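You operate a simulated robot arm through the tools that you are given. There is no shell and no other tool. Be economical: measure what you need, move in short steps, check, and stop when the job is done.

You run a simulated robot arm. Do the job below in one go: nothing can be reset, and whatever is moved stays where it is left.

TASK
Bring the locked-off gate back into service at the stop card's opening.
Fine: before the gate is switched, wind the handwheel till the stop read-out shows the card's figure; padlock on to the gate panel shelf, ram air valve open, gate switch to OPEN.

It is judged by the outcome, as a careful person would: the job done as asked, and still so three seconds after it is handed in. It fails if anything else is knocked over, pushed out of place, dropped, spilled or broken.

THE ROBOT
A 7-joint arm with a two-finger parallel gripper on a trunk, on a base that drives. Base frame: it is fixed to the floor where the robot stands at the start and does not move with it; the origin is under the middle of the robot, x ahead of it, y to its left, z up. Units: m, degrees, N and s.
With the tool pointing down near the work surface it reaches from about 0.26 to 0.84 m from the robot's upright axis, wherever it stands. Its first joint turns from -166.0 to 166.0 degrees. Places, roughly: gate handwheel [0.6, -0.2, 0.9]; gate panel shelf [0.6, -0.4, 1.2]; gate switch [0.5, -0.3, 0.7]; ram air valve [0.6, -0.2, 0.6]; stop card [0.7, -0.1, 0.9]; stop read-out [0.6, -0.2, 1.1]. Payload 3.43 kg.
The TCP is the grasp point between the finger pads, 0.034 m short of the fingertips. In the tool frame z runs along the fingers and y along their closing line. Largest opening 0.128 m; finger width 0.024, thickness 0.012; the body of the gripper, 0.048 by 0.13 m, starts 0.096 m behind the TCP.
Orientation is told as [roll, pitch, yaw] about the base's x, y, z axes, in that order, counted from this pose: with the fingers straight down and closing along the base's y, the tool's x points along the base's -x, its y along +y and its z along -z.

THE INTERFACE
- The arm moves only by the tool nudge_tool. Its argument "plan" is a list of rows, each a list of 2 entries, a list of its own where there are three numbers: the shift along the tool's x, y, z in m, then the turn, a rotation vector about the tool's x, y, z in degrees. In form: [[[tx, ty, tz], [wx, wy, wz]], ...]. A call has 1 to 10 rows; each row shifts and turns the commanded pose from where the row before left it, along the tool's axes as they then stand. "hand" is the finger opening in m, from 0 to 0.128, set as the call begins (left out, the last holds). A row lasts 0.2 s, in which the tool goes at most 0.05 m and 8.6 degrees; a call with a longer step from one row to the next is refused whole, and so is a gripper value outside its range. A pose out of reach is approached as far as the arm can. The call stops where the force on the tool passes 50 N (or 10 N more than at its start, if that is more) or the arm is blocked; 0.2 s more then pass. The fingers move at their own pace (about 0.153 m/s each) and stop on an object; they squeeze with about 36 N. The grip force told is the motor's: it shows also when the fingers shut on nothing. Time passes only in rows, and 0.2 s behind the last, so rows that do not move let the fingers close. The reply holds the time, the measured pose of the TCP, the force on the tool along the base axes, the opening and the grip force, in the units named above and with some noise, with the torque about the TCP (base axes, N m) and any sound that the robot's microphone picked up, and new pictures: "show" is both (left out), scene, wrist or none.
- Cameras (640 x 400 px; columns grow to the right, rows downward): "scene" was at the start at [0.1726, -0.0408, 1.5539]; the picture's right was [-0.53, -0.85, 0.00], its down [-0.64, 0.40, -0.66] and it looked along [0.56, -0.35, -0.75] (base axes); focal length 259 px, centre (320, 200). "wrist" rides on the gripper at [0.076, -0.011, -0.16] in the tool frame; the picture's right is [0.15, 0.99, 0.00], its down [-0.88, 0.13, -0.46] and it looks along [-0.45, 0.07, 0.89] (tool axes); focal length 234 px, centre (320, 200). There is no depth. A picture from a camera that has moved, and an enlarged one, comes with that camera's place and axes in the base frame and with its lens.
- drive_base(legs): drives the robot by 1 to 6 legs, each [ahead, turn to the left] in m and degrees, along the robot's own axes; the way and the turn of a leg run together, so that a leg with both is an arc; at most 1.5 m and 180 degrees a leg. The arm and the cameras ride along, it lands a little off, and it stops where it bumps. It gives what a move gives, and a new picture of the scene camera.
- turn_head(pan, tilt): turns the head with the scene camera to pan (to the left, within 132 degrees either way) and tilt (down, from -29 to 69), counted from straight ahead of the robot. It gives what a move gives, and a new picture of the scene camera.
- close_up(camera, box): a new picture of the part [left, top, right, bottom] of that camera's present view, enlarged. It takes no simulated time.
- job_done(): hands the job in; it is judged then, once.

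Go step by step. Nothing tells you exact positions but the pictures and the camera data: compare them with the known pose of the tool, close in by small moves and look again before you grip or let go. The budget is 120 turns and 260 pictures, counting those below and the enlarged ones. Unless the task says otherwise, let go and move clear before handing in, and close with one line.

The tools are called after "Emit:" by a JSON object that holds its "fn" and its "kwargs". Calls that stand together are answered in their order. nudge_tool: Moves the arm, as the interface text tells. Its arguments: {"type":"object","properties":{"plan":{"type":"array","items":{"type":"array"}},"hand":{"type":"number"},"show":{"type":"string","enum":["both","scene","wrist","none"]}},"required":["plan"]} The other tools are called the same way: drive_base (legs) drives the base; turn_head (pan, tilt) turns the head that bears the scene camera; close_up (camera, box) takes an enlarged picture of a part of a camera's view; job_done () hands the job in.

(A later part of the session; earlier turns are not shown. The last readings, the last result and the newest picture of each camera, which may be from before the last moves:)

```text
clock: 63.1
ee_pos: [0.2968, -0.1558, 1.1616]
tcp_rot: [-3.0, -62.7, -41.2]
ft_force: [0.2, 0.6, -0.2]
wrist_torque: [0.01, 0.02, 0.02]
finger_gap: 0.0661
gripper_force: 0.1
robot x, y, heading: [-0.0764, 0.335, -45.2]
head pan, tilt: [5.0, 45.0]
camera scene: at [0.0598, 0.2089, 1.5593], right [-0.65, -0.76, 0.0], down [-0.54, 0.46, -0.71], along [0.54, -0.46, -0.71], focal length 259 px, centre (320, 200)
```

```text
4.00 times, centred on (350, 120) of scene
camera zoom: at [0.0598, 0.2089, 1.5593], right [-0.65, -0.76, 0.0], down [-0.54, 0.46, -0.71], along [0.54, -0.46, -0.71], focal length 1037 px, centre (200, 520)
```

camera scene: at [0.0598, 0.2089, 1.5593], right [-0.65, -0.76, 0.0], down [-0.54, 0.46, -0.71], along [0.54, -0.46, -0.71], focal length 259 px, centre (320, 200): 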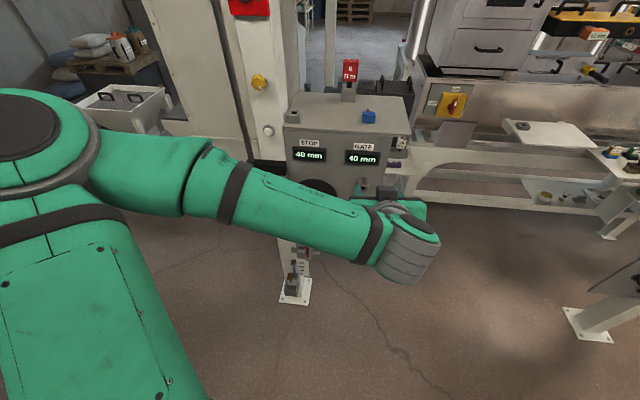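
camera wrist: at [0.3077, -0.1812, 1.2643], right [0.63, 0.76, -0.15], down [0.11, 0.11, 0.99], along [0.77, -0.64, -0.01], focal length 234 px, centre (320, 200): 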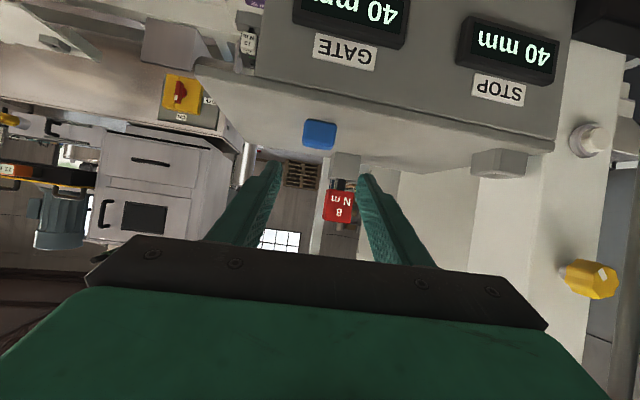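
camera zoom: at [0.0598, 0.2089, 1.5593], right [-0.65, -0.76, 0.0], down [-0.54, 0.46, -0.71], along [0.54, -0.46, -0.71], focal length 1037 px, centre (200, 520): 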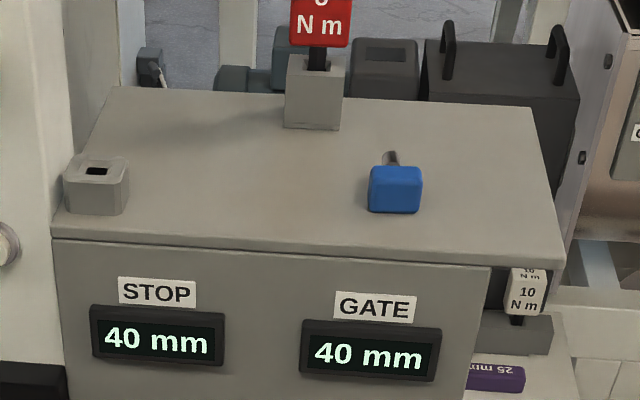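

Emit:
{"fn": "nudge_tool", "kwargs": {"plan": [[[0.0101, 0.039, 0.0224], [0, 0, 0]], [[0.0101, 0.039, 0.0224], [0, 0, 0]], [[0.0101, 0.039, 0.0224], [0, 0, 0]], [[0.0101, 0.039, 0.0224], [0, 0, 0]], [[0.0101, 0.039, 0.0224], [0, 0, 0]]]}}

Emit:
{"fn": "close_up", "kwargs": {"camera": "wrist", "box": [220, 60, 420, 220]}}

Emit:
{"fn": "close_up", "kwargs": {"camera": "scene", "box": [250, 140, 350, 240]}}

```text
clock: 64.3
ee_pos: [0.4845, -0.0717, 1.0581]
tcp_rot: [-2.8, -62.6, -41.2]
ft_force: [-0.7, 0.2, -0.8]
wrist_torque: [-0.02, -0.04, 0.0]
finger_gap: 0.066
gripper_force: 0.0
robot x, y, heading: [-0.0776, 0.3363, -45.1]
head pan, tilt: [5.0, 45.0]
camera scene: at [0.0607, 0.2086, 1.5593], right [-0.65, -0.76, 0.0], down [-0.54, 0.46, -0.71], along [0.54, -0.46, -0.71], focal length 259 px, centre (320, 200)
camera wrist: at [0.3472, 0.0428, 1.0635], right [0.63, 0.76, -0.15], down [0.11, 0.11, 0.99], along [0.77, -0.64, -0.01], focal length 234 px, centre (320, 200)
```

scene: 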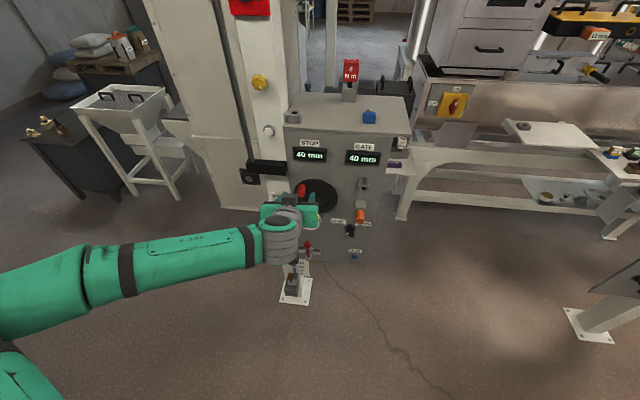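
wrist: 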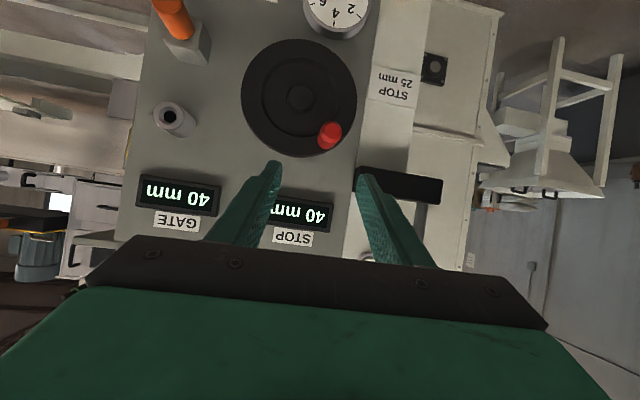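

```text
2.50 times, centred on (320, 140) of wrist
camera zoom: at [0.3472, 0.0428, 1.0635], right [0.63, 0.76, -0.15], down [0.11, 0.11, 0.99], along [0.77, -0.64, -0.01], focal length 585 px, centre (320, 350)
```

zoom: 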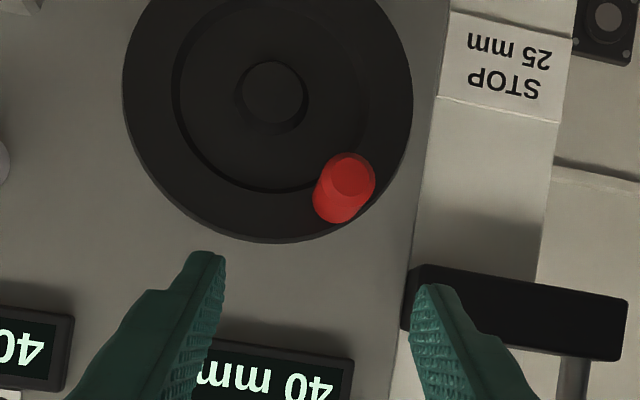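

```text
4.00 times, centred on (300, 190) of scene
camera zoom: at [0.0607, 0.2086, 1.5593], right [-0.65, -0.76, 0.0], down [-0.54, 0.46, -0.71], along [0.54, -0.46, -0.71], focal length 1037 px, centre (400, 240)
```

zoom: 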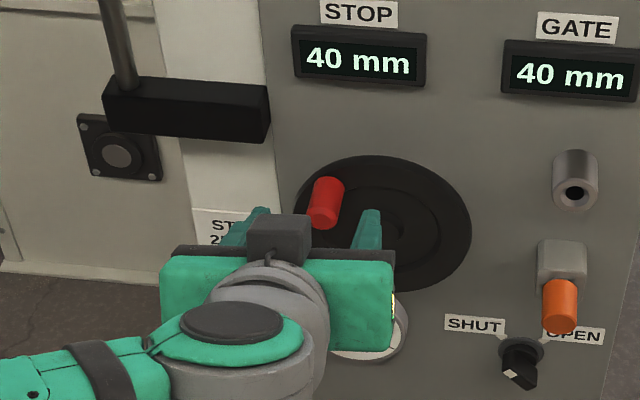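

Emit:
{"fn": "nudge_tool", "kwargs": {"plan": [[[0.016, 0.009, 0.0], [0, 0, 0]], [[0, 0, 0.04], [0, 0, 0]], [[0, 0, 0.04], [0, 0, 0]], [[0, 0, 0.015], [0, 0, 0]]], "hand": 0.052, "show": "wrist"}}

Emit:
{"fn": "close_up", "kwargs": {"camera": "wrist", "box": [220, 80, 420, 240]}}

Emit:
{"fn": "close_up", "kwargs": {"camera": "scene", "box": [260, 150, 350, 220]}}

```text
clock: 65.3
ee_pos: [0.5452, -0.1178, 1.0011]
tcp_rot: [-3.0, -62.7, -41.1]
ft_force: [-0.7, 0.3, -0.1]
wrist_torque: [-0.01, 0.0, 0.01]
finger_gap: 0.0522
gripper_force: 0.1
robot x, y, heading: [-0.0814, 0.3372, -45.3]
head pan, tilt: [5.0, 45.0]
camera wrist: at [0.4078, -0.0048, 1.0059], right [0.63, 0.76, -0.15], down [0.11, 0.11, 0.99], along [0.77, -0.64, -0.01], focal length 234 px, centre (320, 200)
```

wrist: 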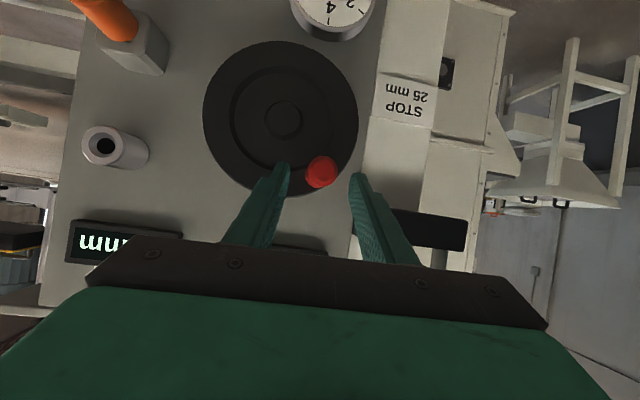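

```text
2.50 times, centred on (320, 160) of wrist
camera zoom: at [0.4078, -0.0048, 1.0059], right [0.63, 0.76, -0.15], down [0.11, 0.11, 0.99], along [0.77, -0.64, -0.01], focal length 585 px, centre (320, 300)
```

zoom: 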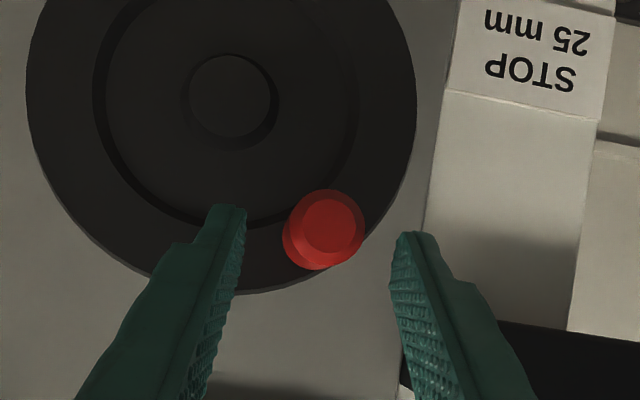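

```text
5.71 times, centred on (305, 185) of scene
camera zoom: at [0.0591, 0.2101, 1.5594], right [-0.65, -0.76, 0.0], down [-0.54, 0.46, -0.71], along [0.54, -0.46, -0.71], focal length 1482 px, centre (406, 286)
```

zoom: 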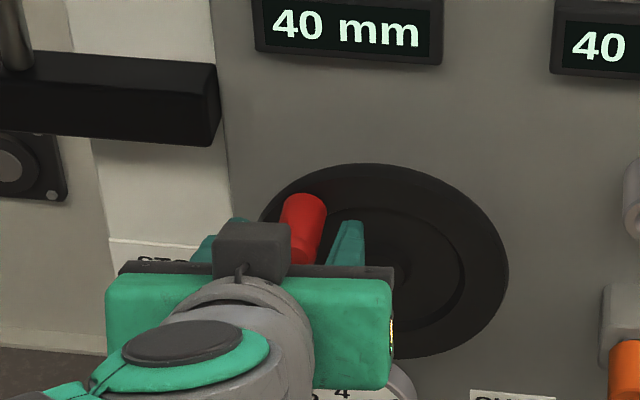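

Emit:
{"fn": "nudge_tool", "kwargs": {"plan": [[[0, 0.001, 0.02], [0, 0, 0]], [[0, 0, 0], [0, 0, 0]]], "show": "none"}}

Emit:
{"fn": "nudge_tool", "kwargs": {"plan": [[[0, 0, 0], [0, 0, 0]], [[0, 0, 0], [0, 0, 0]]], "hand": 0.01, "show": "wrist"}}

Emit:
{"fn": "close_up", "kwargs": {"camera": "wrist", "box": [220, 80, 420, 240]}}

```text
clock: 65.9
ee_pos: [0.559, -0.1297, 0.9924]
tcp_rot: [-2.9, -62.5, -41.2]
ft_force: [0.7, -0.7, 0.3]
wrist_torque: [-0.02, -0.01, 0.01]
finger_gap: 0.052
gripper_force: 0.0
robot x, y, heading: [-0.0801, 0.3347, -45.4]
head pan, tilt: [5.0, 45.0]
```

```text
clock: 66.5
ee_pos: [0.5588, -0.1302, 0.9901]
tcp_rot: [-2.9, -62.5, -41.2]
ft_force: [2.3, -0.2, -2.9]
wrist_torque: [0.04, -0.29, -1.65]
finger_gap: 0.0272
gripper_force: 44.9
robot x, y, heading: [-0.076, 0.3356, -45.3]
head pan, tilt: [5.0, 45.0]
camera wrist: at [0.4215, -0.016, 0.9971], right [0.63, 0.76, -0.15], down [0.11, 0.11, 0.99], along [0.77, -0.64, -0.01], focal length 234 px, centre (320, 200)
```

wrist: 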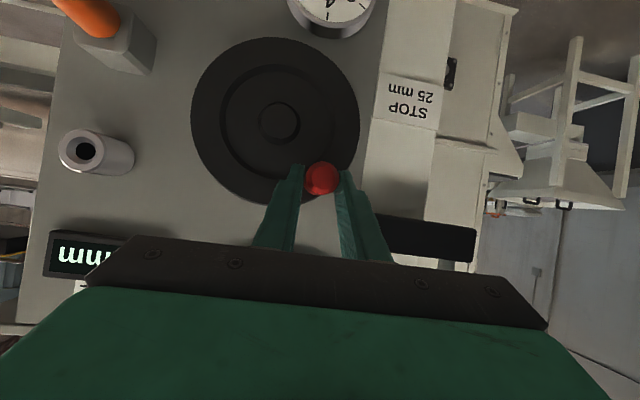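

```text
2.50 times, centred on (320, 160) of wrist
camera zoom: at [0.4215, -0.016, 0.9971], right [0.63, 0.76, -0.15], down [0.11, 0.11, 0.99], along [0.77, -0.64, -0.01], focal length 585 px, centre (320, 300)
```

zoom: 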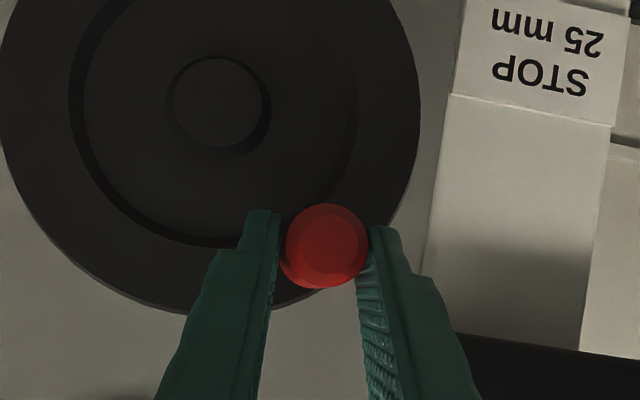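

Emit:
{"fn": "nudge_tool", "kwargs": {"plan": [[[-0.006, -0.0097, -0.0031], [0, 0, 0]], [[-0.0044, -0.0107, -0.0023], [0, 0, 0]]], "show": "none"}}

Emit:
{"fn": "close_up", "kwargs": {"camera": "scene", "box": [260, 130, 390, 220]}}

```text
clock: 67.1
ee_pos: [0.5446, -0.1431, 1.0068]
tcp_rot: [-3.0, -62.9, -40.9]
ft_force: [-4.3, 20.0, 13.8]
wrist_torque: [0.46, -0.13, -1.14]
finger_gap: 0.0274
gripper_force: 44.9
robot x, y, heading: [-0.0778, 0.3367, -45.4]
head pan, tilt: [5.0, 45.0]
```

```text
4.44 times, centred on (325, 175) of scene
camera zoom: at [0.0588, 0.2108, 1.5595], right [-0.65, -0.76, 0.0], down [-0.54, 0.46, -0.71], along [0.54, -0.46, -0.71], focal length 1152 px, centre (298, 311)
```

zoom: 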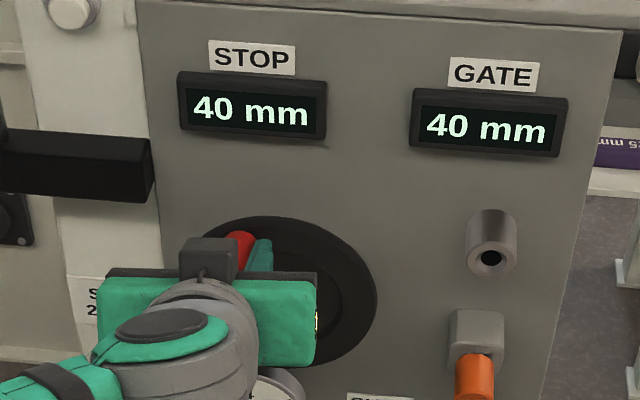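

Emit:
{"fn": "nudge_tool", "kwargs": {"plan": [[[-0.0038, -0.0115, -0.0019], [0, 0, 0]], [[-0.0012, -0.0118, -0.0007], [0, 0, 0]], [[0.0009, -0.0118, 0.0005], [0, 0, 0]], [[0.0028, -0.0114, 0.0014], [0, 0, 0]], [[0.0044, -0.0106, 0.0023], [0, 0, 0]]], "show": "wrist"}}

Emit:
{"fn": "close_up", "kwargs": {"camera": "scene", "box": [260, 130, 390, 220]}}

```text
clock: 68.3
ee_pos: [0.5034, -0.1844, 1.0022]
tcp_rot: [-3.2, -62.5, -41.1]
ft_force: [-11.5, 13.3, 5.5]
wrist_torque: [-0.26, -0.38, -1.2]
finger_gap: 0.0267
gripper_force: 44.7
robot x, y, heading: [-0.078, 0.34, -45.3]
head pan, tilt: [5.0, 45.0]
camera wrist: at [0.3668, -0.0711, 1.008], right [0.63, 0.76, -0.16], down [0.11, 0.11, 0.99], along [0.76, -0.64, -0.01], focal length 234 px, centre (320, 200)
```

wrist: 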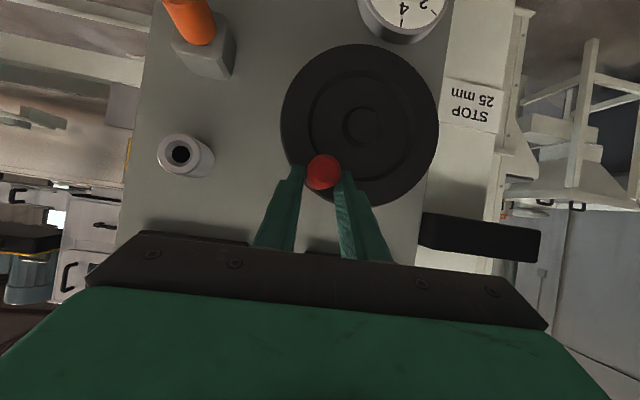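

```text
4.44 times, centred on (325, 175) of scene
camera zoom: at [0.0587, 0.2102, 1.5595], right [-0.65, -0.76, 0.0], down [-0.54, 0.46, -0.71], along [0.54, -0.46, -0.71], focal length 1152 px, centre (298, 311)
```

zoom: 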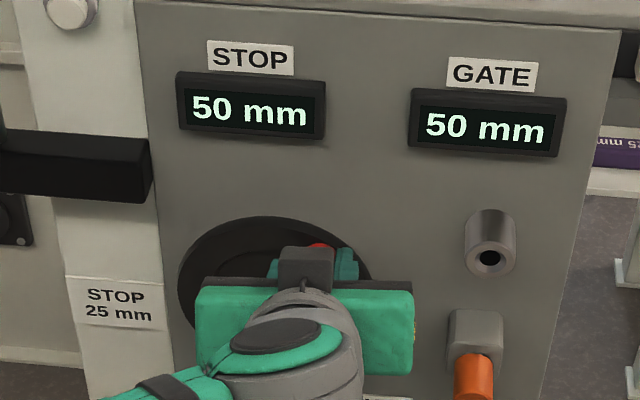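

Emit:
{"fn": "nudge_tool", "kwargs": {"plan": [[[-0.0044, 0.0106, -0.0023], [0, 0, 0]], [[-0.0028, 0.0114, -0.0014], [0, 0, 0]], [[-0.0009, 0.0118, -0.0005], [0, 0, 0]], [[0.0009, 0.0118, 0.0005], [0, 0, 0]], [[0.0028, 0.0115, 0.0014], [0, 0, 0]], [[0.0044, 0.0108, 0.0023], [0, 0, 0]], [[0.006, 0.0098, 0.0032], [0, 0, 0]], [[0.0075, 0.0086, 0.0039], [0, 0, 0]]], "show": "wrist"}}

Emit:
{"fn": "close_up", "kwargs": {"camera": "scene", "box": [260, 130, 390, 220]}}

```text
clock: 70.1
ee_pos: [0.5622, -0.1232, 0.9836]
tcp_rot: [-3.1, -62.6, -41.2]
ft_force: [1.1, -11.6, 10.4]
wrist_torque: [-1.08, 0.15, -1.39]
finger_gap: 0.0272
gripper_force: 45.0
robot x, y, heading: [-0.0786, 0.3354, -45.4]
head pan, tilt: [5.0, 45.0]
camera wrist: at [0.4264, -0.0088, 0.9903], right [0.63, 0.76, -0.15], down [0.11, 0.11, 0.99], along [0.77, -0.64, -0.01], focal length 234 px, centre (320, 200)
```

wrist: 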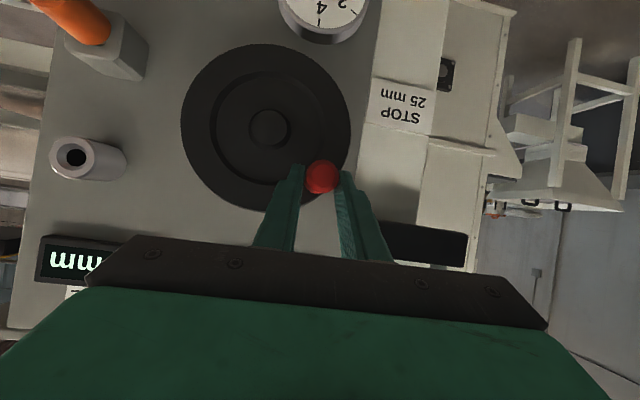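

```text
4.44 times, centred on (325, 175) of scene
camera zoom: at [0.059, 0.2094, 1.5594], right [-0.65, -0.76, 0.0], down [-0.54, 0.46, -0.71], along [0.54, -0.46, -0.71], focal length 1152 px, centre (298, 311)
```

zoom: 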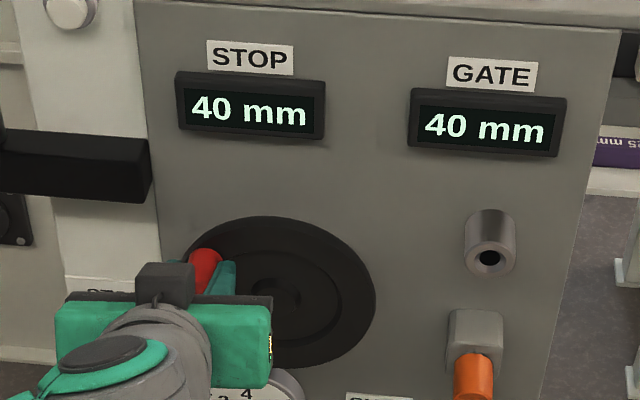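

Emit:
{"fn": "nudge_tool", "kwargs": {"plan": [[[0.0086, 0.007, 0.0045], [0, 0, 0]], [[0.0095, 0.0052, 0.005], [0, 0, 0]], [[0.0102, 0.0033, 0.0053], [0, 0, 0]], [[0.0105, 0.0012, 0.0055], [0, 0, 0]], [[0.0105, -0.0008, 0.0055], [0, 0, 0]], [[0.0102, -0.0029, 0.0053], [0, 0, 0]]], "show": "wrist"}}

Emit:
{"fn": "close_up", "kwargs": {"camera": "scene", "box": [260, 130, 390, 220]}}

```text
clock: 71.5
ee_pos: [0.5697, -0.1194, 0.9181]
tcp_rot: [-3.3, -62.7, -41.4]
ft_force: [-34.0, -14.1, 17.0]
wrist_torque: [-0.08, 0.8, -1.63]
finger_gap: 0.0269
gripper_force: 44.7
robot x, y, heading: [-0.0793, 0.3345, -45.4]
head pan, tilt: [5.0, 45.0]
camera wrist: at [0.4332, -0.0033, 0.9234], right [0.64, 0.75, -0.16], down [0.11, 0.11, 0.99], along [0.76, -0.65, -0.01], focal length 234 px, centre (320, 200)
```

wrist: 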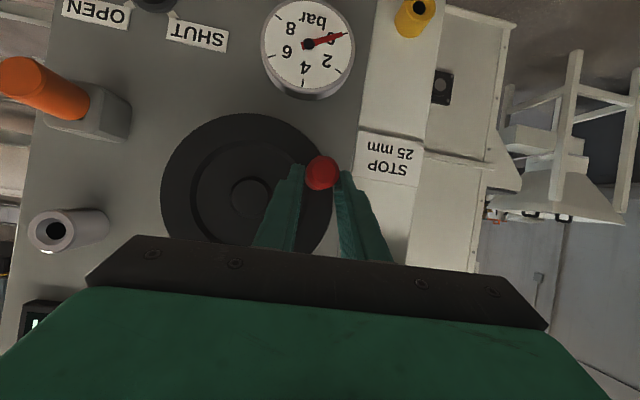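

```text
4.44 times, centred on (325, 175) of scene
camera zoom: at [0.0586, 0.2084, 1.5595], right [-0.65, -0.76, 0.0], down [-0.54, 0.46, -0.71], along [0.54, -0.46, -0.71], focal length 1152 px, centre (298, 311)
```

zoom: 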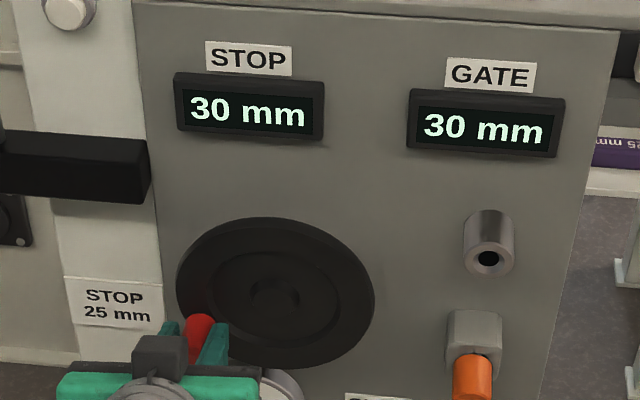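

Emit:
{"fn": "nudge_tool", "kwargs": {"plan": [[[0.0095, -0.0078, 0.005], [0, 0, 0]], [[0.0086, -0.0076, 0.0045], [0, 0, 0]]], "show": "none"}}

Emit:
{"fn": "close_up", "kwargs": {"camera": "scene", "box": [260, 130, 390, 220]}}

```text
clock: 72.1
ee_pos: [0.5603, -0.1269, 0.8986]
tcp_rot: [-3.8, -63.3, -41.2]
ft_force: [-30.5, -8.9, 26.5]
wrist_torque: [-1.05, -0.54, -2.11]
finger_gap: 0.0268
gripper_force: 45.1
out of reach, approached as far as the arm can: row 2
robot x, y, heading: [-0.0773, 0.3372, -45.4]
head pan, tilt: [5.0, 45.0]
```

```text
4.44 times, centred on (325, 175) of scene
camera zoom: at [0.0591, 0.2074, 1.5595], right [-0.65, -0.76, 0.0], down [-0.54, 0.46, -0.71], along [0.54, -0.46, -0.71], focal length 1152 px, centre (298, 311)
```

zoom: 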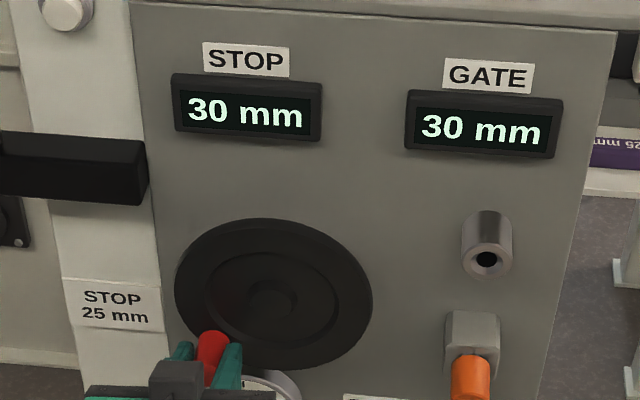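

Emit:
{"fn": "nudge_tool", "kwargs": {"plan": [[[0, 0, 0], [0, 0, 0]], [[0, 0, 0], [0, 0, 0]], [[0, 0, -0.02], [0, 0, 0]], [[0, 0, -0.04], [0, 0, 0]], [[0, 0, 0], [0, 6, 0]], [[0, 0, 0], [0, 6, 0]]], "hand": 0.055, "show": "wrist"}}

Emit:
{"fn": "close_up", "kwargs": {"camera": "wrist", "box": [220, 60, 420, 220]}}

Emit:
{"fn": "close_up", "kwargs": {"camera": "scene", "box": [260, 130, 390, 220]}}

```text
clock: 73.5
ee_pos: [0.526, -0.0847, 0.9235]
tcp_rot: [-2.2, -50.5, -42.0]
ft_force: [-0.4, 0.5, -0.6]
wrist_torque: [0.0, -0.01, 0.0]
finger_gap: 0.0549
gripper_force: 0.1
robot x, y, heading: [-0.0759, 0.3379, -45.5]
head pan, tilt: [5.0, 45.0]
camera wrist: at [0.3929, 0.0269, 0.9658], right [0.61, 0.78, -0.14], down [0.26, -0.03, 0.97], along [0.75, -0.63, -0.22], focal length 234 px, centre (320, 200)
```

wrist: 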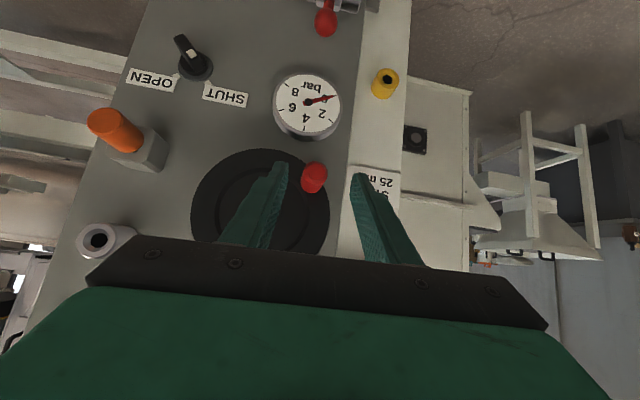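

```text
2.50 times, centred on (320, 140) of wrist
camera zoom: at [0.3929, 0.0269, 0.9658], right [0.61, 0.78, -0.14], down [0.26, -0.03, 0.97], along [0.75, -0.63, -0.22], focal length 585 px, centre (320, 350)
```

zoom: 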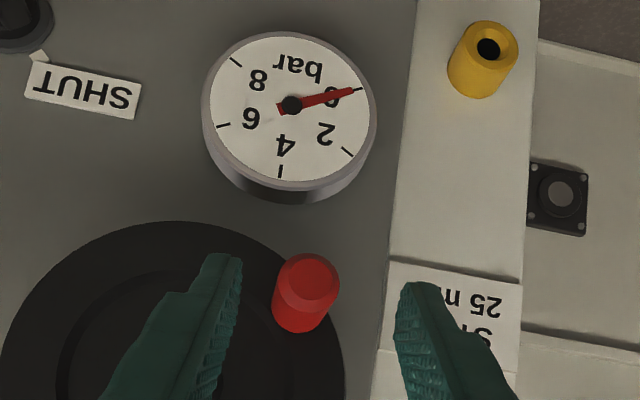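

```text
4.44 times, centred on (325, 175) of scene
camera zoom: at [0.0593, 0.2094, 1.5594], right [-0.65, -0.76, 0.0], down [-0.54, 0.46, -0.71], along [0.54, -0.46, -0.71], focal length 1152 px, centre (298, 311)
```

zoom: 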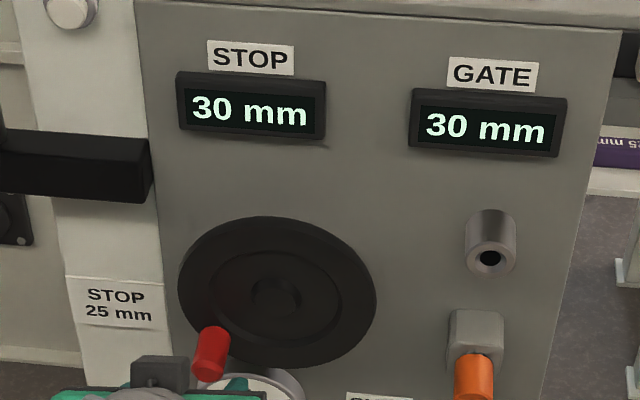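

Emit:
{"fn": "nudge_tool", "kwargs": {"plan": [[[-0.0187, -0.0045, 0], [0, 0, 0]], [[0, 0, 0.035], [0, 0, 0]], [[0, 0, 0.028], [0, 0, 0]]], "show": "none"}}

Emit:
{"fn": "close_up", "kwargs": {"camera": "wrist", "box": [220, 100, 420, 260]}}

```text
clock: 74.3
ee_pos: [0.5635, -0.1312, 0.8968]
tcp_rot: [-2.1, -50.6, -42.1]
ft_force: [-0.8, 0.0, -0.1]
wrist_torque: [-0.02, -0.03, 0.02]
finger_gap: 0.0551
gripper_force: 0.1
robot x, y, heading: [-0.074, 0.3361, -45.5]
head pan, tilt: [5.0, 45.0]
```

```text
2.50 times, centred on (320, 180) of wrist
camera zoom: at [0.4318, -0.0198, 0.9397], right [0.62, 0.78, -0.14], down [0.26, -0.03, 0.97], along [0.75, -0.63, -0.22], focal length 585 px, centre (320, 250)
```

zoom: 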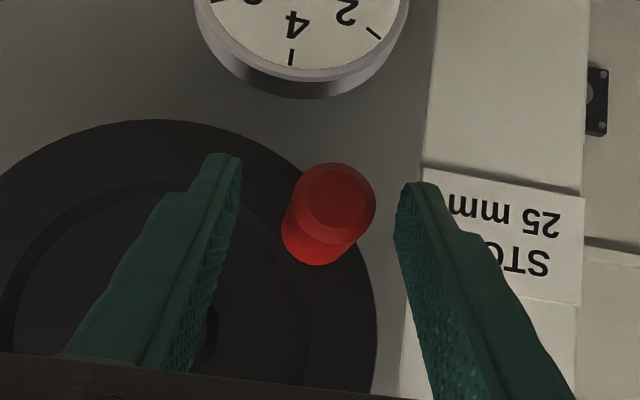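

Emit:
{"fn": "nudge_tool", "kwargs": {"plan": [[[0, 0, 0], [0, 0, 0]], [[0, 0, 0], [0, 0, 0]], [[0.0045, -0.0073, 0.0037], [0, 0, 0]], [[0.0045, -0.0073, 0.0037], [0, 0, 0]]], "hand": 0.01, "show": "none"}}

Emit:
{"fn": "close_up", "kwargs": {"camera": "scene", "box": [260, 130, 390, 220]}}

```text
clock: 75.3
ee_pos: [0.5566, -0.1399, 0.8841]
tcp_rot: [-2.0, -50.2, -41.9]
ft_force: [0.9, 26.2, -12.5]
wrist_torque: [-0.17, 0.31, -1.39]
finger_gap: 0.028
gripper_force: 45.2
robot x, y, heading: [-0.0765, 0.3355, -45.3]
head pan, tilt: [5.0, 45.0]
```

```text
4.44 times, centred on (325, 175) of scene
camera zoom: at [0.0598, 0.2099, 1.5594], right [-0.65, -0.76, 0.0], down [-0.54, 0.46, -0.71], along [0.54, -0.46, -0.71], focal length 1152 px, centre (298, 311)
```

zoom: 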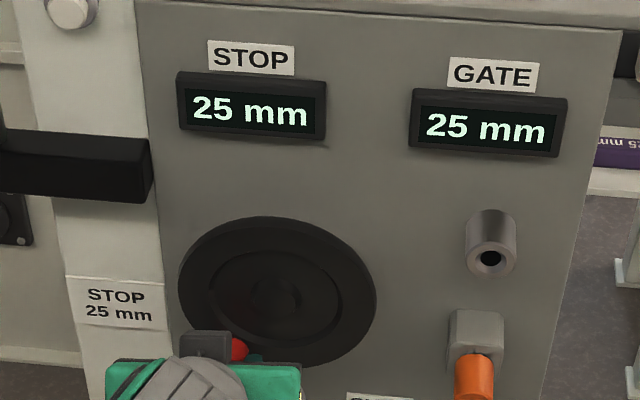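

Emit:
{"fn": "nudge_tool", "kwargs": {"plan": [[[0.0023, -0.005, 0.0019], [0, 0, 0]], [[0, 0, 0], [0, 0, 0]]], "show": "none"}}

Emit:
{"fn": "nudge_tool", "kwargs": {"plan": [[[0, 0, 0], [0, 0, 0]], [[0, 0, 0], [0, 0, 0]], [[0, 0, -0.02], [0, 0, 0]], [[0, 0, -0.04], [0, 0, 0]], [[0, 0, -0.04], [0, 0, 0]]], "hand": 0.06, "show": "wrist"}}

Emit:
{"fn": "close_up", "kwargs": {"camera": "scene", "box": [260, 130, 390, 250]}}

```text
clock: 75.9
ee_pos: [0.5498, -0.1465, 0.8822]
tcp_rot: [-2.1, -50.4, -42.1]
ft_force: [-6.4, 9.3, -21.5]
wrist_torque: [0.88, 0.2, -1.5]
finger_gap: 0.0277
gripper_force: 44.8
robot x, y, heading: [-0.0768, 0.3346, -45.4]
head pan, tilt: [5.0, 45.0]
```

```text
clock: 77.1
ee_pos: [0.4994, -0.0902, 0.9484]
tcp_rot: [-2.2, -50.4, -42.0]
ft_force: [-0.2, -0.4, 0.2]
wrist_torque: [0.02, 0.01, -0.04]
finger_gap: 0.0601
gripper_force: 0.1
robot x, y, heading: [-0.0785, 0.3356, -45.5]
head pan, tilt: [5.0, 45.0]
camera wrist: at [0.3658, 0.0204, 0.991], right [0.61, 0.78, -0.14], down [0.26, -0.03, 0.97], along [0.75, -0.63, -0.22], focal length 234 px, centre (320, 200)
```

wrist: 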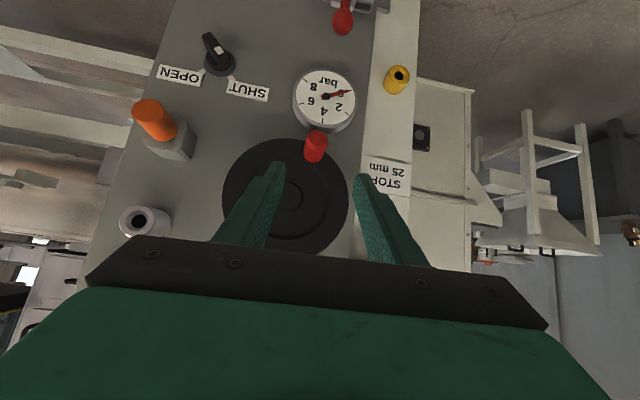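

```text
3.33 times, centred on (325, 190) of scene
camera zoom: at [0.0594, 0.2092, 1.5594], right [-0.65, -0.76, 0.0], down [-0.54, 0.46, -0.71], along [0.54, -0.46, -0.71], focal length 864 px, centre (303, 233)
```

zoom: 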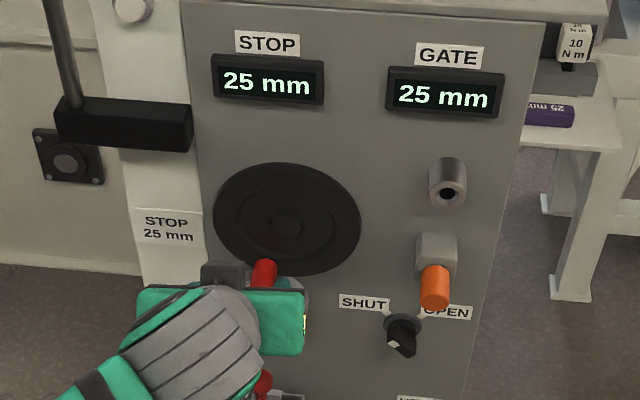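

Emit:
{"fn": "nudge_tool", "kwargs": {"plan": [[[0.031, 0.0017, 0.0316], [0, 0, 0]], [[0.031, 0.0017, 0.0316], [0, 0, 0]], [[0.031, 0.0017, 0.0316], [0, 0, 0]], [[0.031, 0.0017, 0.0316], [0, 0, 0]], [[0.031, 0.0017, 0.0316], [0, 0, 0]]], "show": "wrist"}}

Emit:
{"fn": "close_up", "kwargs": {"camera": "wrist", "box": [220, 60, 420, 220]}}

Emit:
{"fn": "close_up", "kwargs": {"camera": "scene", "box": [270, 220, 350, 290]}}

```text
clock: 78.3
ee_pos: [0.5125, -0.0879, 0.7551]
tcp_rot: [-2.5, -50.7, -42.4]
ft_force: [-2.5, -1.8, -0.7]
wrist_torque: [0.11, -0.2, 0.25]
finger_gap: 0.06
gripper_force: 0.0
out of reach, approached as far as the arm can: row 4, 5
robot x, y, heading: [-0.0788, 0.3375, -44.9]
head pan, tilt: [5.0, 45.0]
camera wrist: at [0.3812, 0.025, 0.7969], right [0.62, 0.77, -0.14], down [0.26, -0.03, 0.97], along [0.74, -0.64, -0.22], focal length 234 px, centre (320, 200)
```

wrist: 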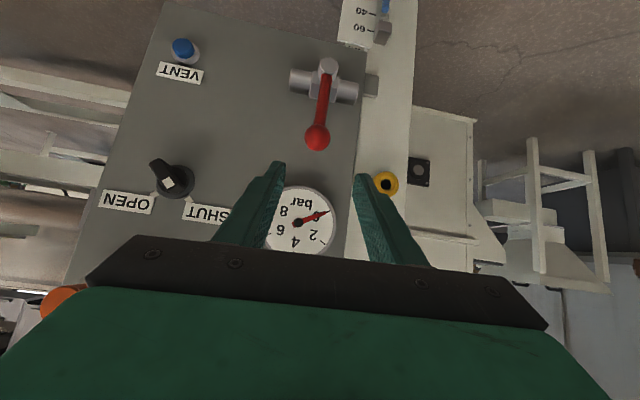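

```text
2.50 times, centred on (320, 140) of wrist
camera zoom: at [0.3812, 0.025, 0.7969], right [0.62, 0.77, -0.14], down [0.26, -0.03, 0.97], along [0.74, -0.64, -0.22], focal length 585 px, centre (320, 350)
```

zoom: 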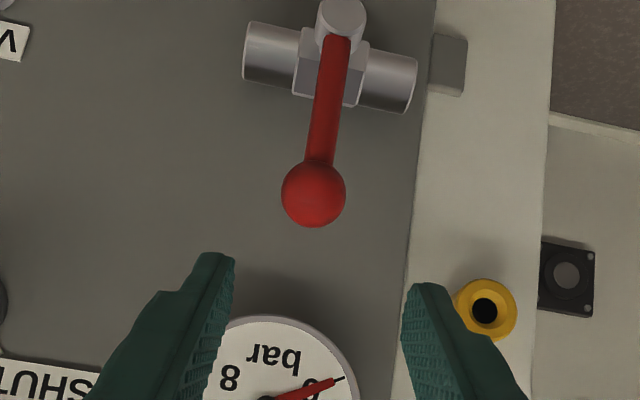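

```text
5.71 times, centred on (310, 255) of scene
camera zoom: at [0.0581, 0.2087, 1.5593], right [-0.65, -0.76, 0.0], down [-0.54, 0.46, -0.71], along [0.54, -0.46, -0.71], focal length 1482 px, centre (377, -114)
```

zoom: 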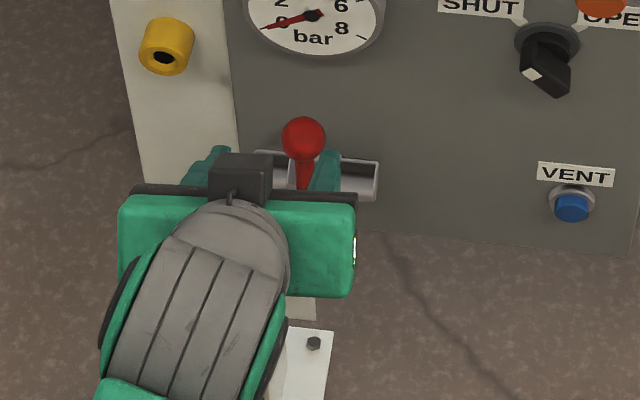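

Emit:
{"fn": "nudge_tool", "kwargs": {"plan": [[[0, 0, 0], [0, 7.5, 0]], [[0, 0, 0], [0, 7.5, 0]], [[-0.013, -0.005, 0.01], [0, 0, 0]], [[-0.013, -0.005, 0.03], [0, 0, 0]], [[0, 0, 0.029], [0, 0, 0]]], "show": "wrist"}}

Emit:
{"fn": "close_up", "kwargs": {"camera": "wrist", "box": [220, 60, 420, 220]}}

```text
clock: 79.5
ee_pos: [0.5513, -0.1355, 0.7163]
tcp_rot: [-1.7, -35.6, -42.7]
ft_force: [0.4, -0.3, -0.2]
wrist_torque: [-0.01, 0.02, -0.02]
finger_gap: 0.06
gripper_force: 0.0
robot x, y, heading: [-0.0799, 0.3396, -45.1]
head pan, tilt: [5.0, 45.0]
camera wrist: at [0.4302, -0.036, 0.8006], right [0.6, 0.8, -0.11], down [0.43, -0.2, 0.88], along [0.68, -0.57, -0.46], focal length 234 px, centre (320, 200)
```

wrist: 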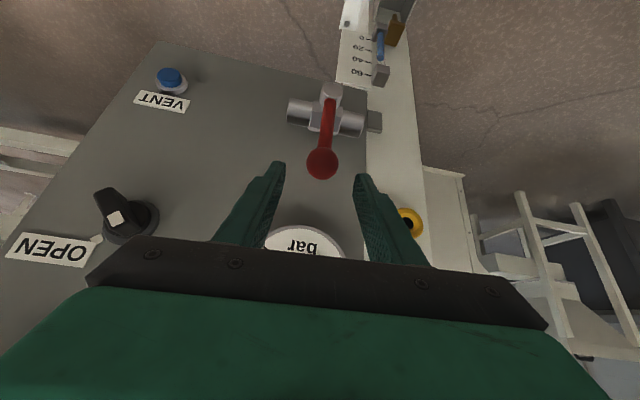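

```text
2.50 times, centred on (320, 140) of wrist
camera zoom: at [0.4302, -0.036, 0.8006], right [0.6, 0.8, -0.11], down [0.43, -0.2, 0.88], along [0.68, -0.57, -0.46], focal length 585 px, centre (320, 350)
```

zoom: 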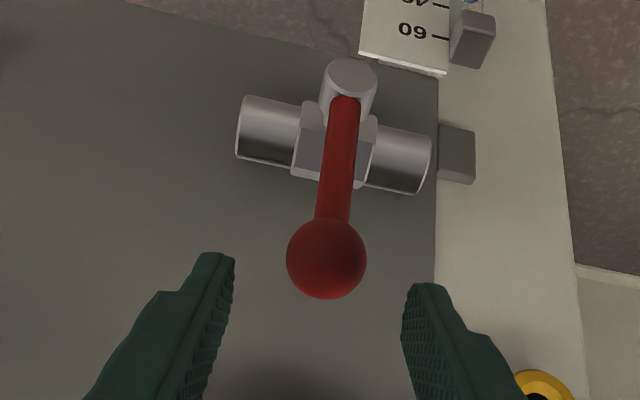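

Emit:
{"fn": "nudge_tool", "kwargs": {"plan": [[[0, 0.0, 0.03], [0, 0, 0]], [[0, 0, 0.03], [0, 0, 0]]], "show": "none"}}

Emit:
{"fn": "close_up", "kwargs": {"camera": "wrist", "box": [220, 80, 420, 240]}}

```text
clock: 80.1
ee_pos: [0.5757, -0.1613, 0.6664]
tcp_rot: [-1.8, -35.5, -42.6]
ft_force: [-0.2, -0.1, 0.3]
wrist_torque: [0.03, 0.01, -0.03]
finger_gap: 0.06
gripper_force: 0.0
robot x, y, heading: [-0.0771, 0.3352, -45.7]
head pan, tilt: [5.0, 45.0]
```

```text
2.50 times, centred on (320, 160) of wrist
camera zoom: at [0.4562, -0.0605, 0.7525], right [0.6, 0.8, -0.11], down [0.43, -0.2, 0.88], along [0.68, -0.57, -0.46], focal length 585 px, centre (320, 300)
```

zoom: 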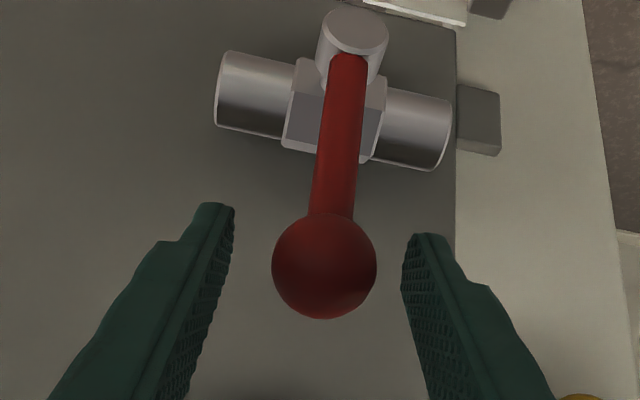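

Emit:
{"fn": "nudge_tool", "kwargs": {"plan": [[[0, 0, 0], [0, 0, 0]], [[0, 0, 0], [0, 0, 0]], [[0, 0.006, 0], [0, 0, 0]], [[0.0005, 0.0065, 0.0007], [0, 0, 0]]], "hand": 0.015, "show": "wrist"}}

```text
clock: 81.2
ee_pos: [0.5767, -0.16, 0.6672]
tcp_rot: [-2.5, -35.7, -43.1]
ft_force: [-13.7, 8.7, 14.6]
wrist_torque: [0.46, 0.39, -0.11]
finger_gap: 0.0317
gripper_force: 45.5
robot x, y, heading: [-0.0779, 0.3355, -45.3]
head pan, tilt: [5.0, 45.0]
stopped in row 4: the force on the tool passed its limit at 52 N (the readings are from after the stop); the commanded pose is now the measured one
camera wrist: at [0.4589, -0.0578, 0.7518], right [0.61, 0.79, -0.12], down [0.43, -0.2, 0.88], along [0.67, -0.58, -0.46], focal length 234 px, centre (320, 200)
```

wrist: 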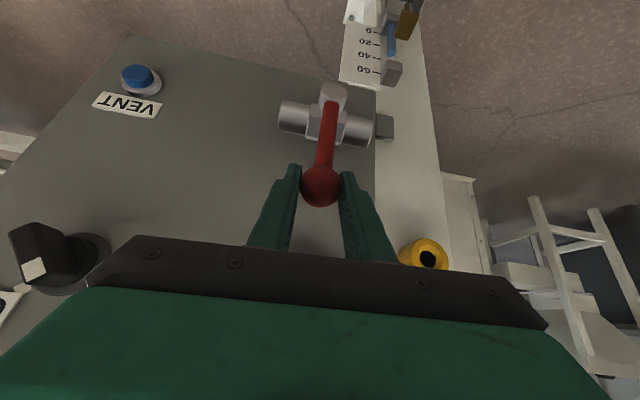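

Left is blocked by a stop, so I'll try swinging the lever to the right.

Emit:
{"fn": "nudge_tool", "kwargs": {"plan": [[[0, -0.006, 0], [0, 0, 0]], [[0.0005, -0.0075, 0.0007], [0, 0, 0]]], "show": "none"}}

```text
clock: 81.8
ee_pos: [0.5694, -0.1682, 0.6664]
tcp_rot: [-2.2, -35.7, -43.0]
ft_force: [-1.5, 12.2, 0.5]
wrist_torque: [0.33, -0.53, 0.12]
finger_gap: 0.0319
gripper_force: 45.2
robot x, y, heading: [-0.0771, 0.3344, -45.2]
head pan, tilt: [5.0, 45.0]
```

Emit:
{"fn": "nudge_tool", "kwargs": {"plan": [[[0.002, -0.0153, 0.0028], [0, 0, 0]], [[0.0035, -0.0144, 0.005], [0, 0, 0]], [[0.0049, -0.0132, 0.0069], [0, 0, 0]]], "show": "wrist"}}

```text
clock: 82.6
ee_pos: [0.5382, -0.2023, 0.65]
tcp_rot: [-2.4, -36.0, -43.0]
ft_force: [8.9, 1.3, 9.0]
wrist_torque: [0.54, -1.05, -0.02]
finger_gap: 0.0319
gripper_force: 44.5
robot x, y, heading: [-0.0757, 0.3383, -45.1]
head pan, tilt: [5.0, 45.0]
camera wrist: at [0.421, -0.1002, 0.7345], right [0.6, 0.79, -0.12], down [0.43, -0.2, 0.88], along [0.67, -0.58, -0.46], focal length 234 px, centre (320, 200)
```

wrist: 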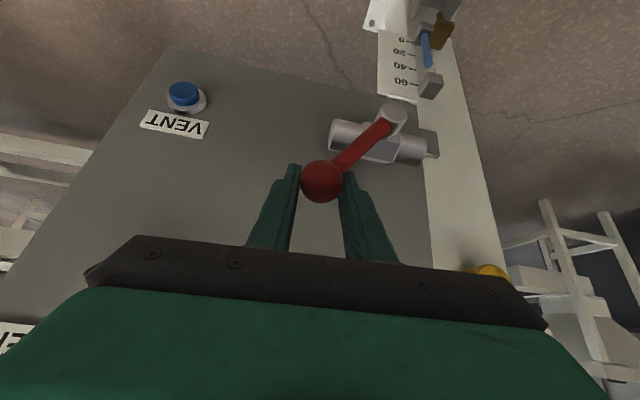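

Emit:
{"fn": "nudge_tool", "kwargs": {"plan": [[[0, 0, 0], [0, 0, 0]], [[0, 0, 0], [0, 0, 0]], [[0, 0, -0.03], [0, 0, 0]], [[0, 0, -0.03], [0, 0, 0]]], "hand": 0.06, "show": "none"}}

Emit:
{"fn": "nudge_tool", "kwargs": {"plan": [[[0, 0, 0], [0, 0, 0]], [[-0.018, 0, 0.0], [0, 0, 0]], [[0, 0.0, 0.01], [0, 0, 0]]], "hand": 0.0, "show": "wrist"}}

Emit:
{"fn": "close_up", "kwargs": {"camera": "wrist", "box": [220, 60, 420, 220]}}

Emit:
{"fn": "close_up", "kwargs": {"camera": "scene", "box": [270, 220, 350, 290]}}

```text
clock: 83.6
ee_pos: [0.5146, -0.1752, 0.6966]
tcp_rot: [-2.3, -35.7, -43.0]
ft_force: [-0.3, -0.4, -0.7]
wrist_torque: [0.05, 0.0, -0.01]
finger_gap: 0.06
gripper_force: 0.0
robot x, y, heading: [-0.0775, 0.3329, -45.3]
head pan, tilt: [5.0, 45.0]
```

```text
clock: 84.4
ee_pos: [0.5287, -0.1894, 0.7014]
tcp_rot: [-2.4, -35.7, -43.0]
ft_force: [-0.2, -0.1, 0.8]
wrist_torque: [0.05, -0.01, 0.01]
finger_gap: 0.0
gripper_force: 33.2
robot x, y, heading: [-0.0784, 0.3376, -45.3]
head pan, tilt: [5.0, 45.0]
camera wrist: at [0.411, -0.0873, 0.7864], right [0.6, 0.79, -0.12], down [0.43, -0.2, 0.88], along [0.67, -0.58, -0.46], focal length 234 px, centre (320, 200)
```

wrist: 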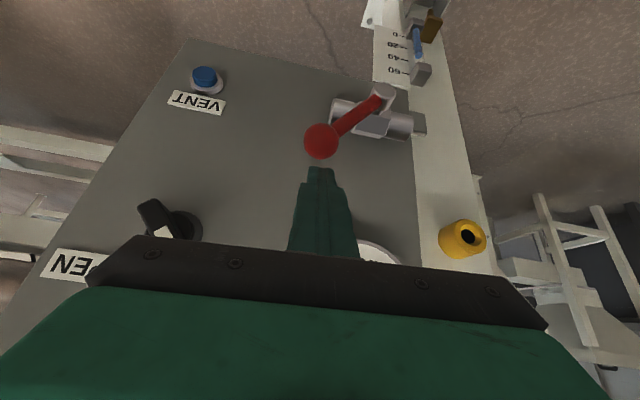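

```text
2.50 times, centred on (320, 140) of wrist
camera zoom: at [0.411, -0.0873, 0.7864], right [0.6, 0.79, -0.12], down [0.43, -0.2, 0.88], along [0.67, -0.58, -0.46], focal length 585 px, centre (320, 350)
```

zoom: 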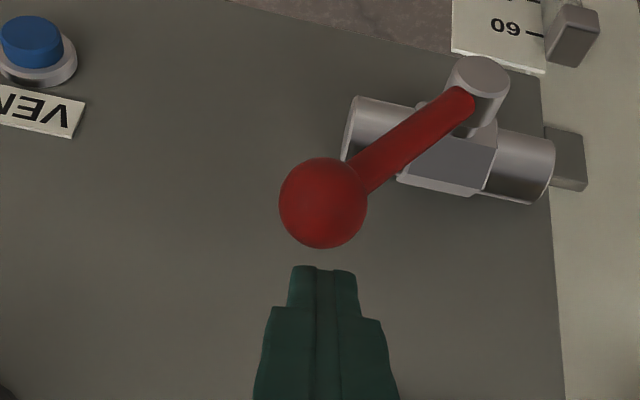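

```text
5.71 times, centred on (310, 255) of scene
camera zoom: at [0.0594, 0.2091, 1.5594], right [-0.65, -0.76, 0.0], down [-0.54, 0.46, -0.71], along [0.54, -0.46, -0.71], focal length 1482 px, centre (377, -114)
```

zoom: 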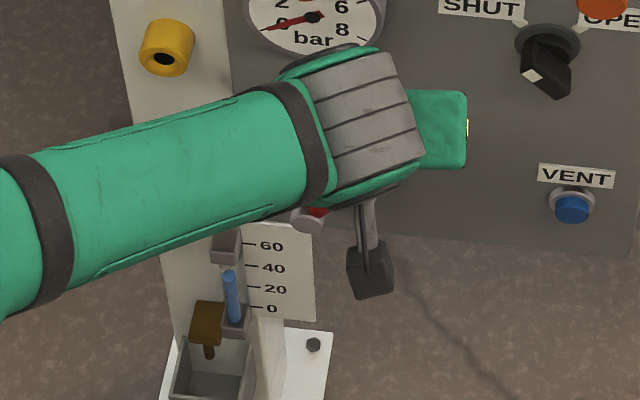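

Emit:
{"fn": "nudge_tool", "kwargs": {"plan": [[[0.0105, 0, 0.0147], [0, 0, 0]], [[0.006, -0.0118, 0.0084], [0, 0, 0]], [[0.0071, -0.0099, 0.0099], [0, 0, 0]], [[0.008, -0.0076, 0.0112], [0, 0, 0]], [[0.0086, -0.0051, 0.012], [0, 0, 0]]], "show": "wrist"}}

Emit:
{"fn": "close_up", "kwargs": {"camera": "wrist", "box": [220, 60, 420, 220]}}

```text
clock: 85.6
ee_pos: [0.5064, -0.2144, 0.6322]
tcp_rot: [-2.3, -35.7, -43.0]
ft_force: [-0.2, -0.1, 0.2]
wrist_torque: [0.0, -0.01, -0.01]
finger_gap: 0.0
gripper_force: 33.3
robot x, y, heading: [-0.0775, 0.3333, -45.3]
head pan, tilt: [5.0, 45.0]
camera wrist: at [0.3862, -0.1123, 0.7178], right [0.6, 0.79, -0.12], down [0.43, -0.2, 0.88], along [0.67, -0.58, -0.46], focal length 234 px, centre (320, 200)
```

wrist: 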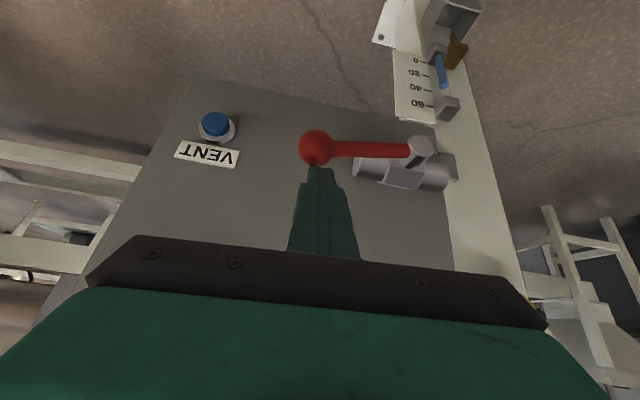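

```text
2.50 times, centred on (320, 140) of wrist
camera zoom: at [0.3862, -0.1123, 0.7178], right [0.6, 0.79, -0.12], down [0.43, -0.2, 0.88], along [0.67, -0.58, -0.46], focal length 585 px, centre (320, 350)
```

zoom: 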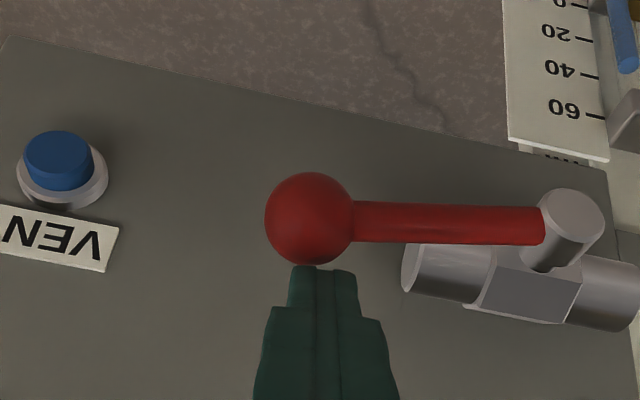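

Emit:
{"fn": "nudge_tool", "kwargs": {"plan": [[[0.0058, 0.002, 0.0081], [0, 0, 0]], [[0.0058, 0.002, 0.0081], [0, 0, 0]]], "show": "wrist"}}

Emit:
{"fn": "close_up", "kwargs": {"camera": "wrist", "box": [220, 60, 460, 220]}}

```text
clock: 86.2
ee_pos: [0.5063, -0.2116, 0.6126]
tcp_rot: [-2.3, -35.7, -42.9]
ft_force: [0.3, -0.2, -1.2]
wrist_torque: [0.01, -0.02, 0.0]
finger_gap: 0.0
gripper_force: 33.2
robot x, y, heading: [-0.0792, 0.3369, -45.2]
head pan, tilt: [5.0, 45.0]
camera wrist: at [0.3878, -0.11, 0.6975], right [0.6, 0.79, -0.12], down [0.43, -0.2, 0.88], along [0.67, -0.58, -0.46], focal length 234 px, centre (320, 200)
```

wrist: 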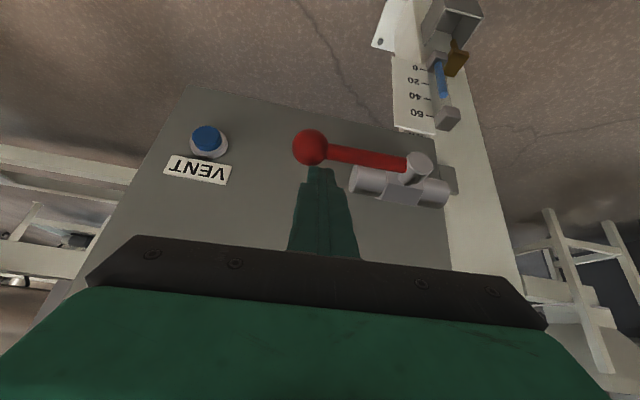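

```text
2.50 times, centred on (340, 140) of wrist
camera zoom: at [0.3878, -0.11, 0.6975], right [0.6, 0.79, -0.12], down [0.43, -0.2, 0.88], along [0.67, -0.58, -0.46], focal length 585 px, centre (270, 350)
```

zoom: 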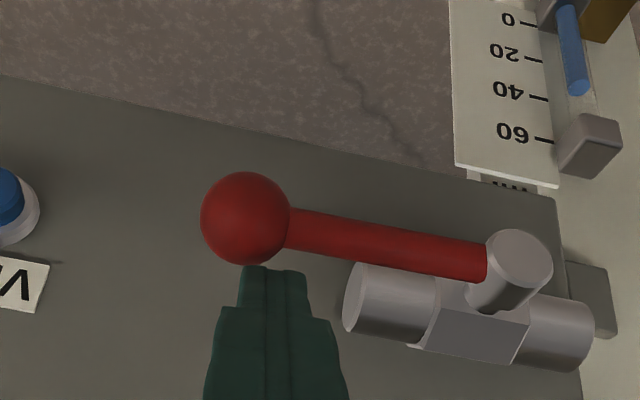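

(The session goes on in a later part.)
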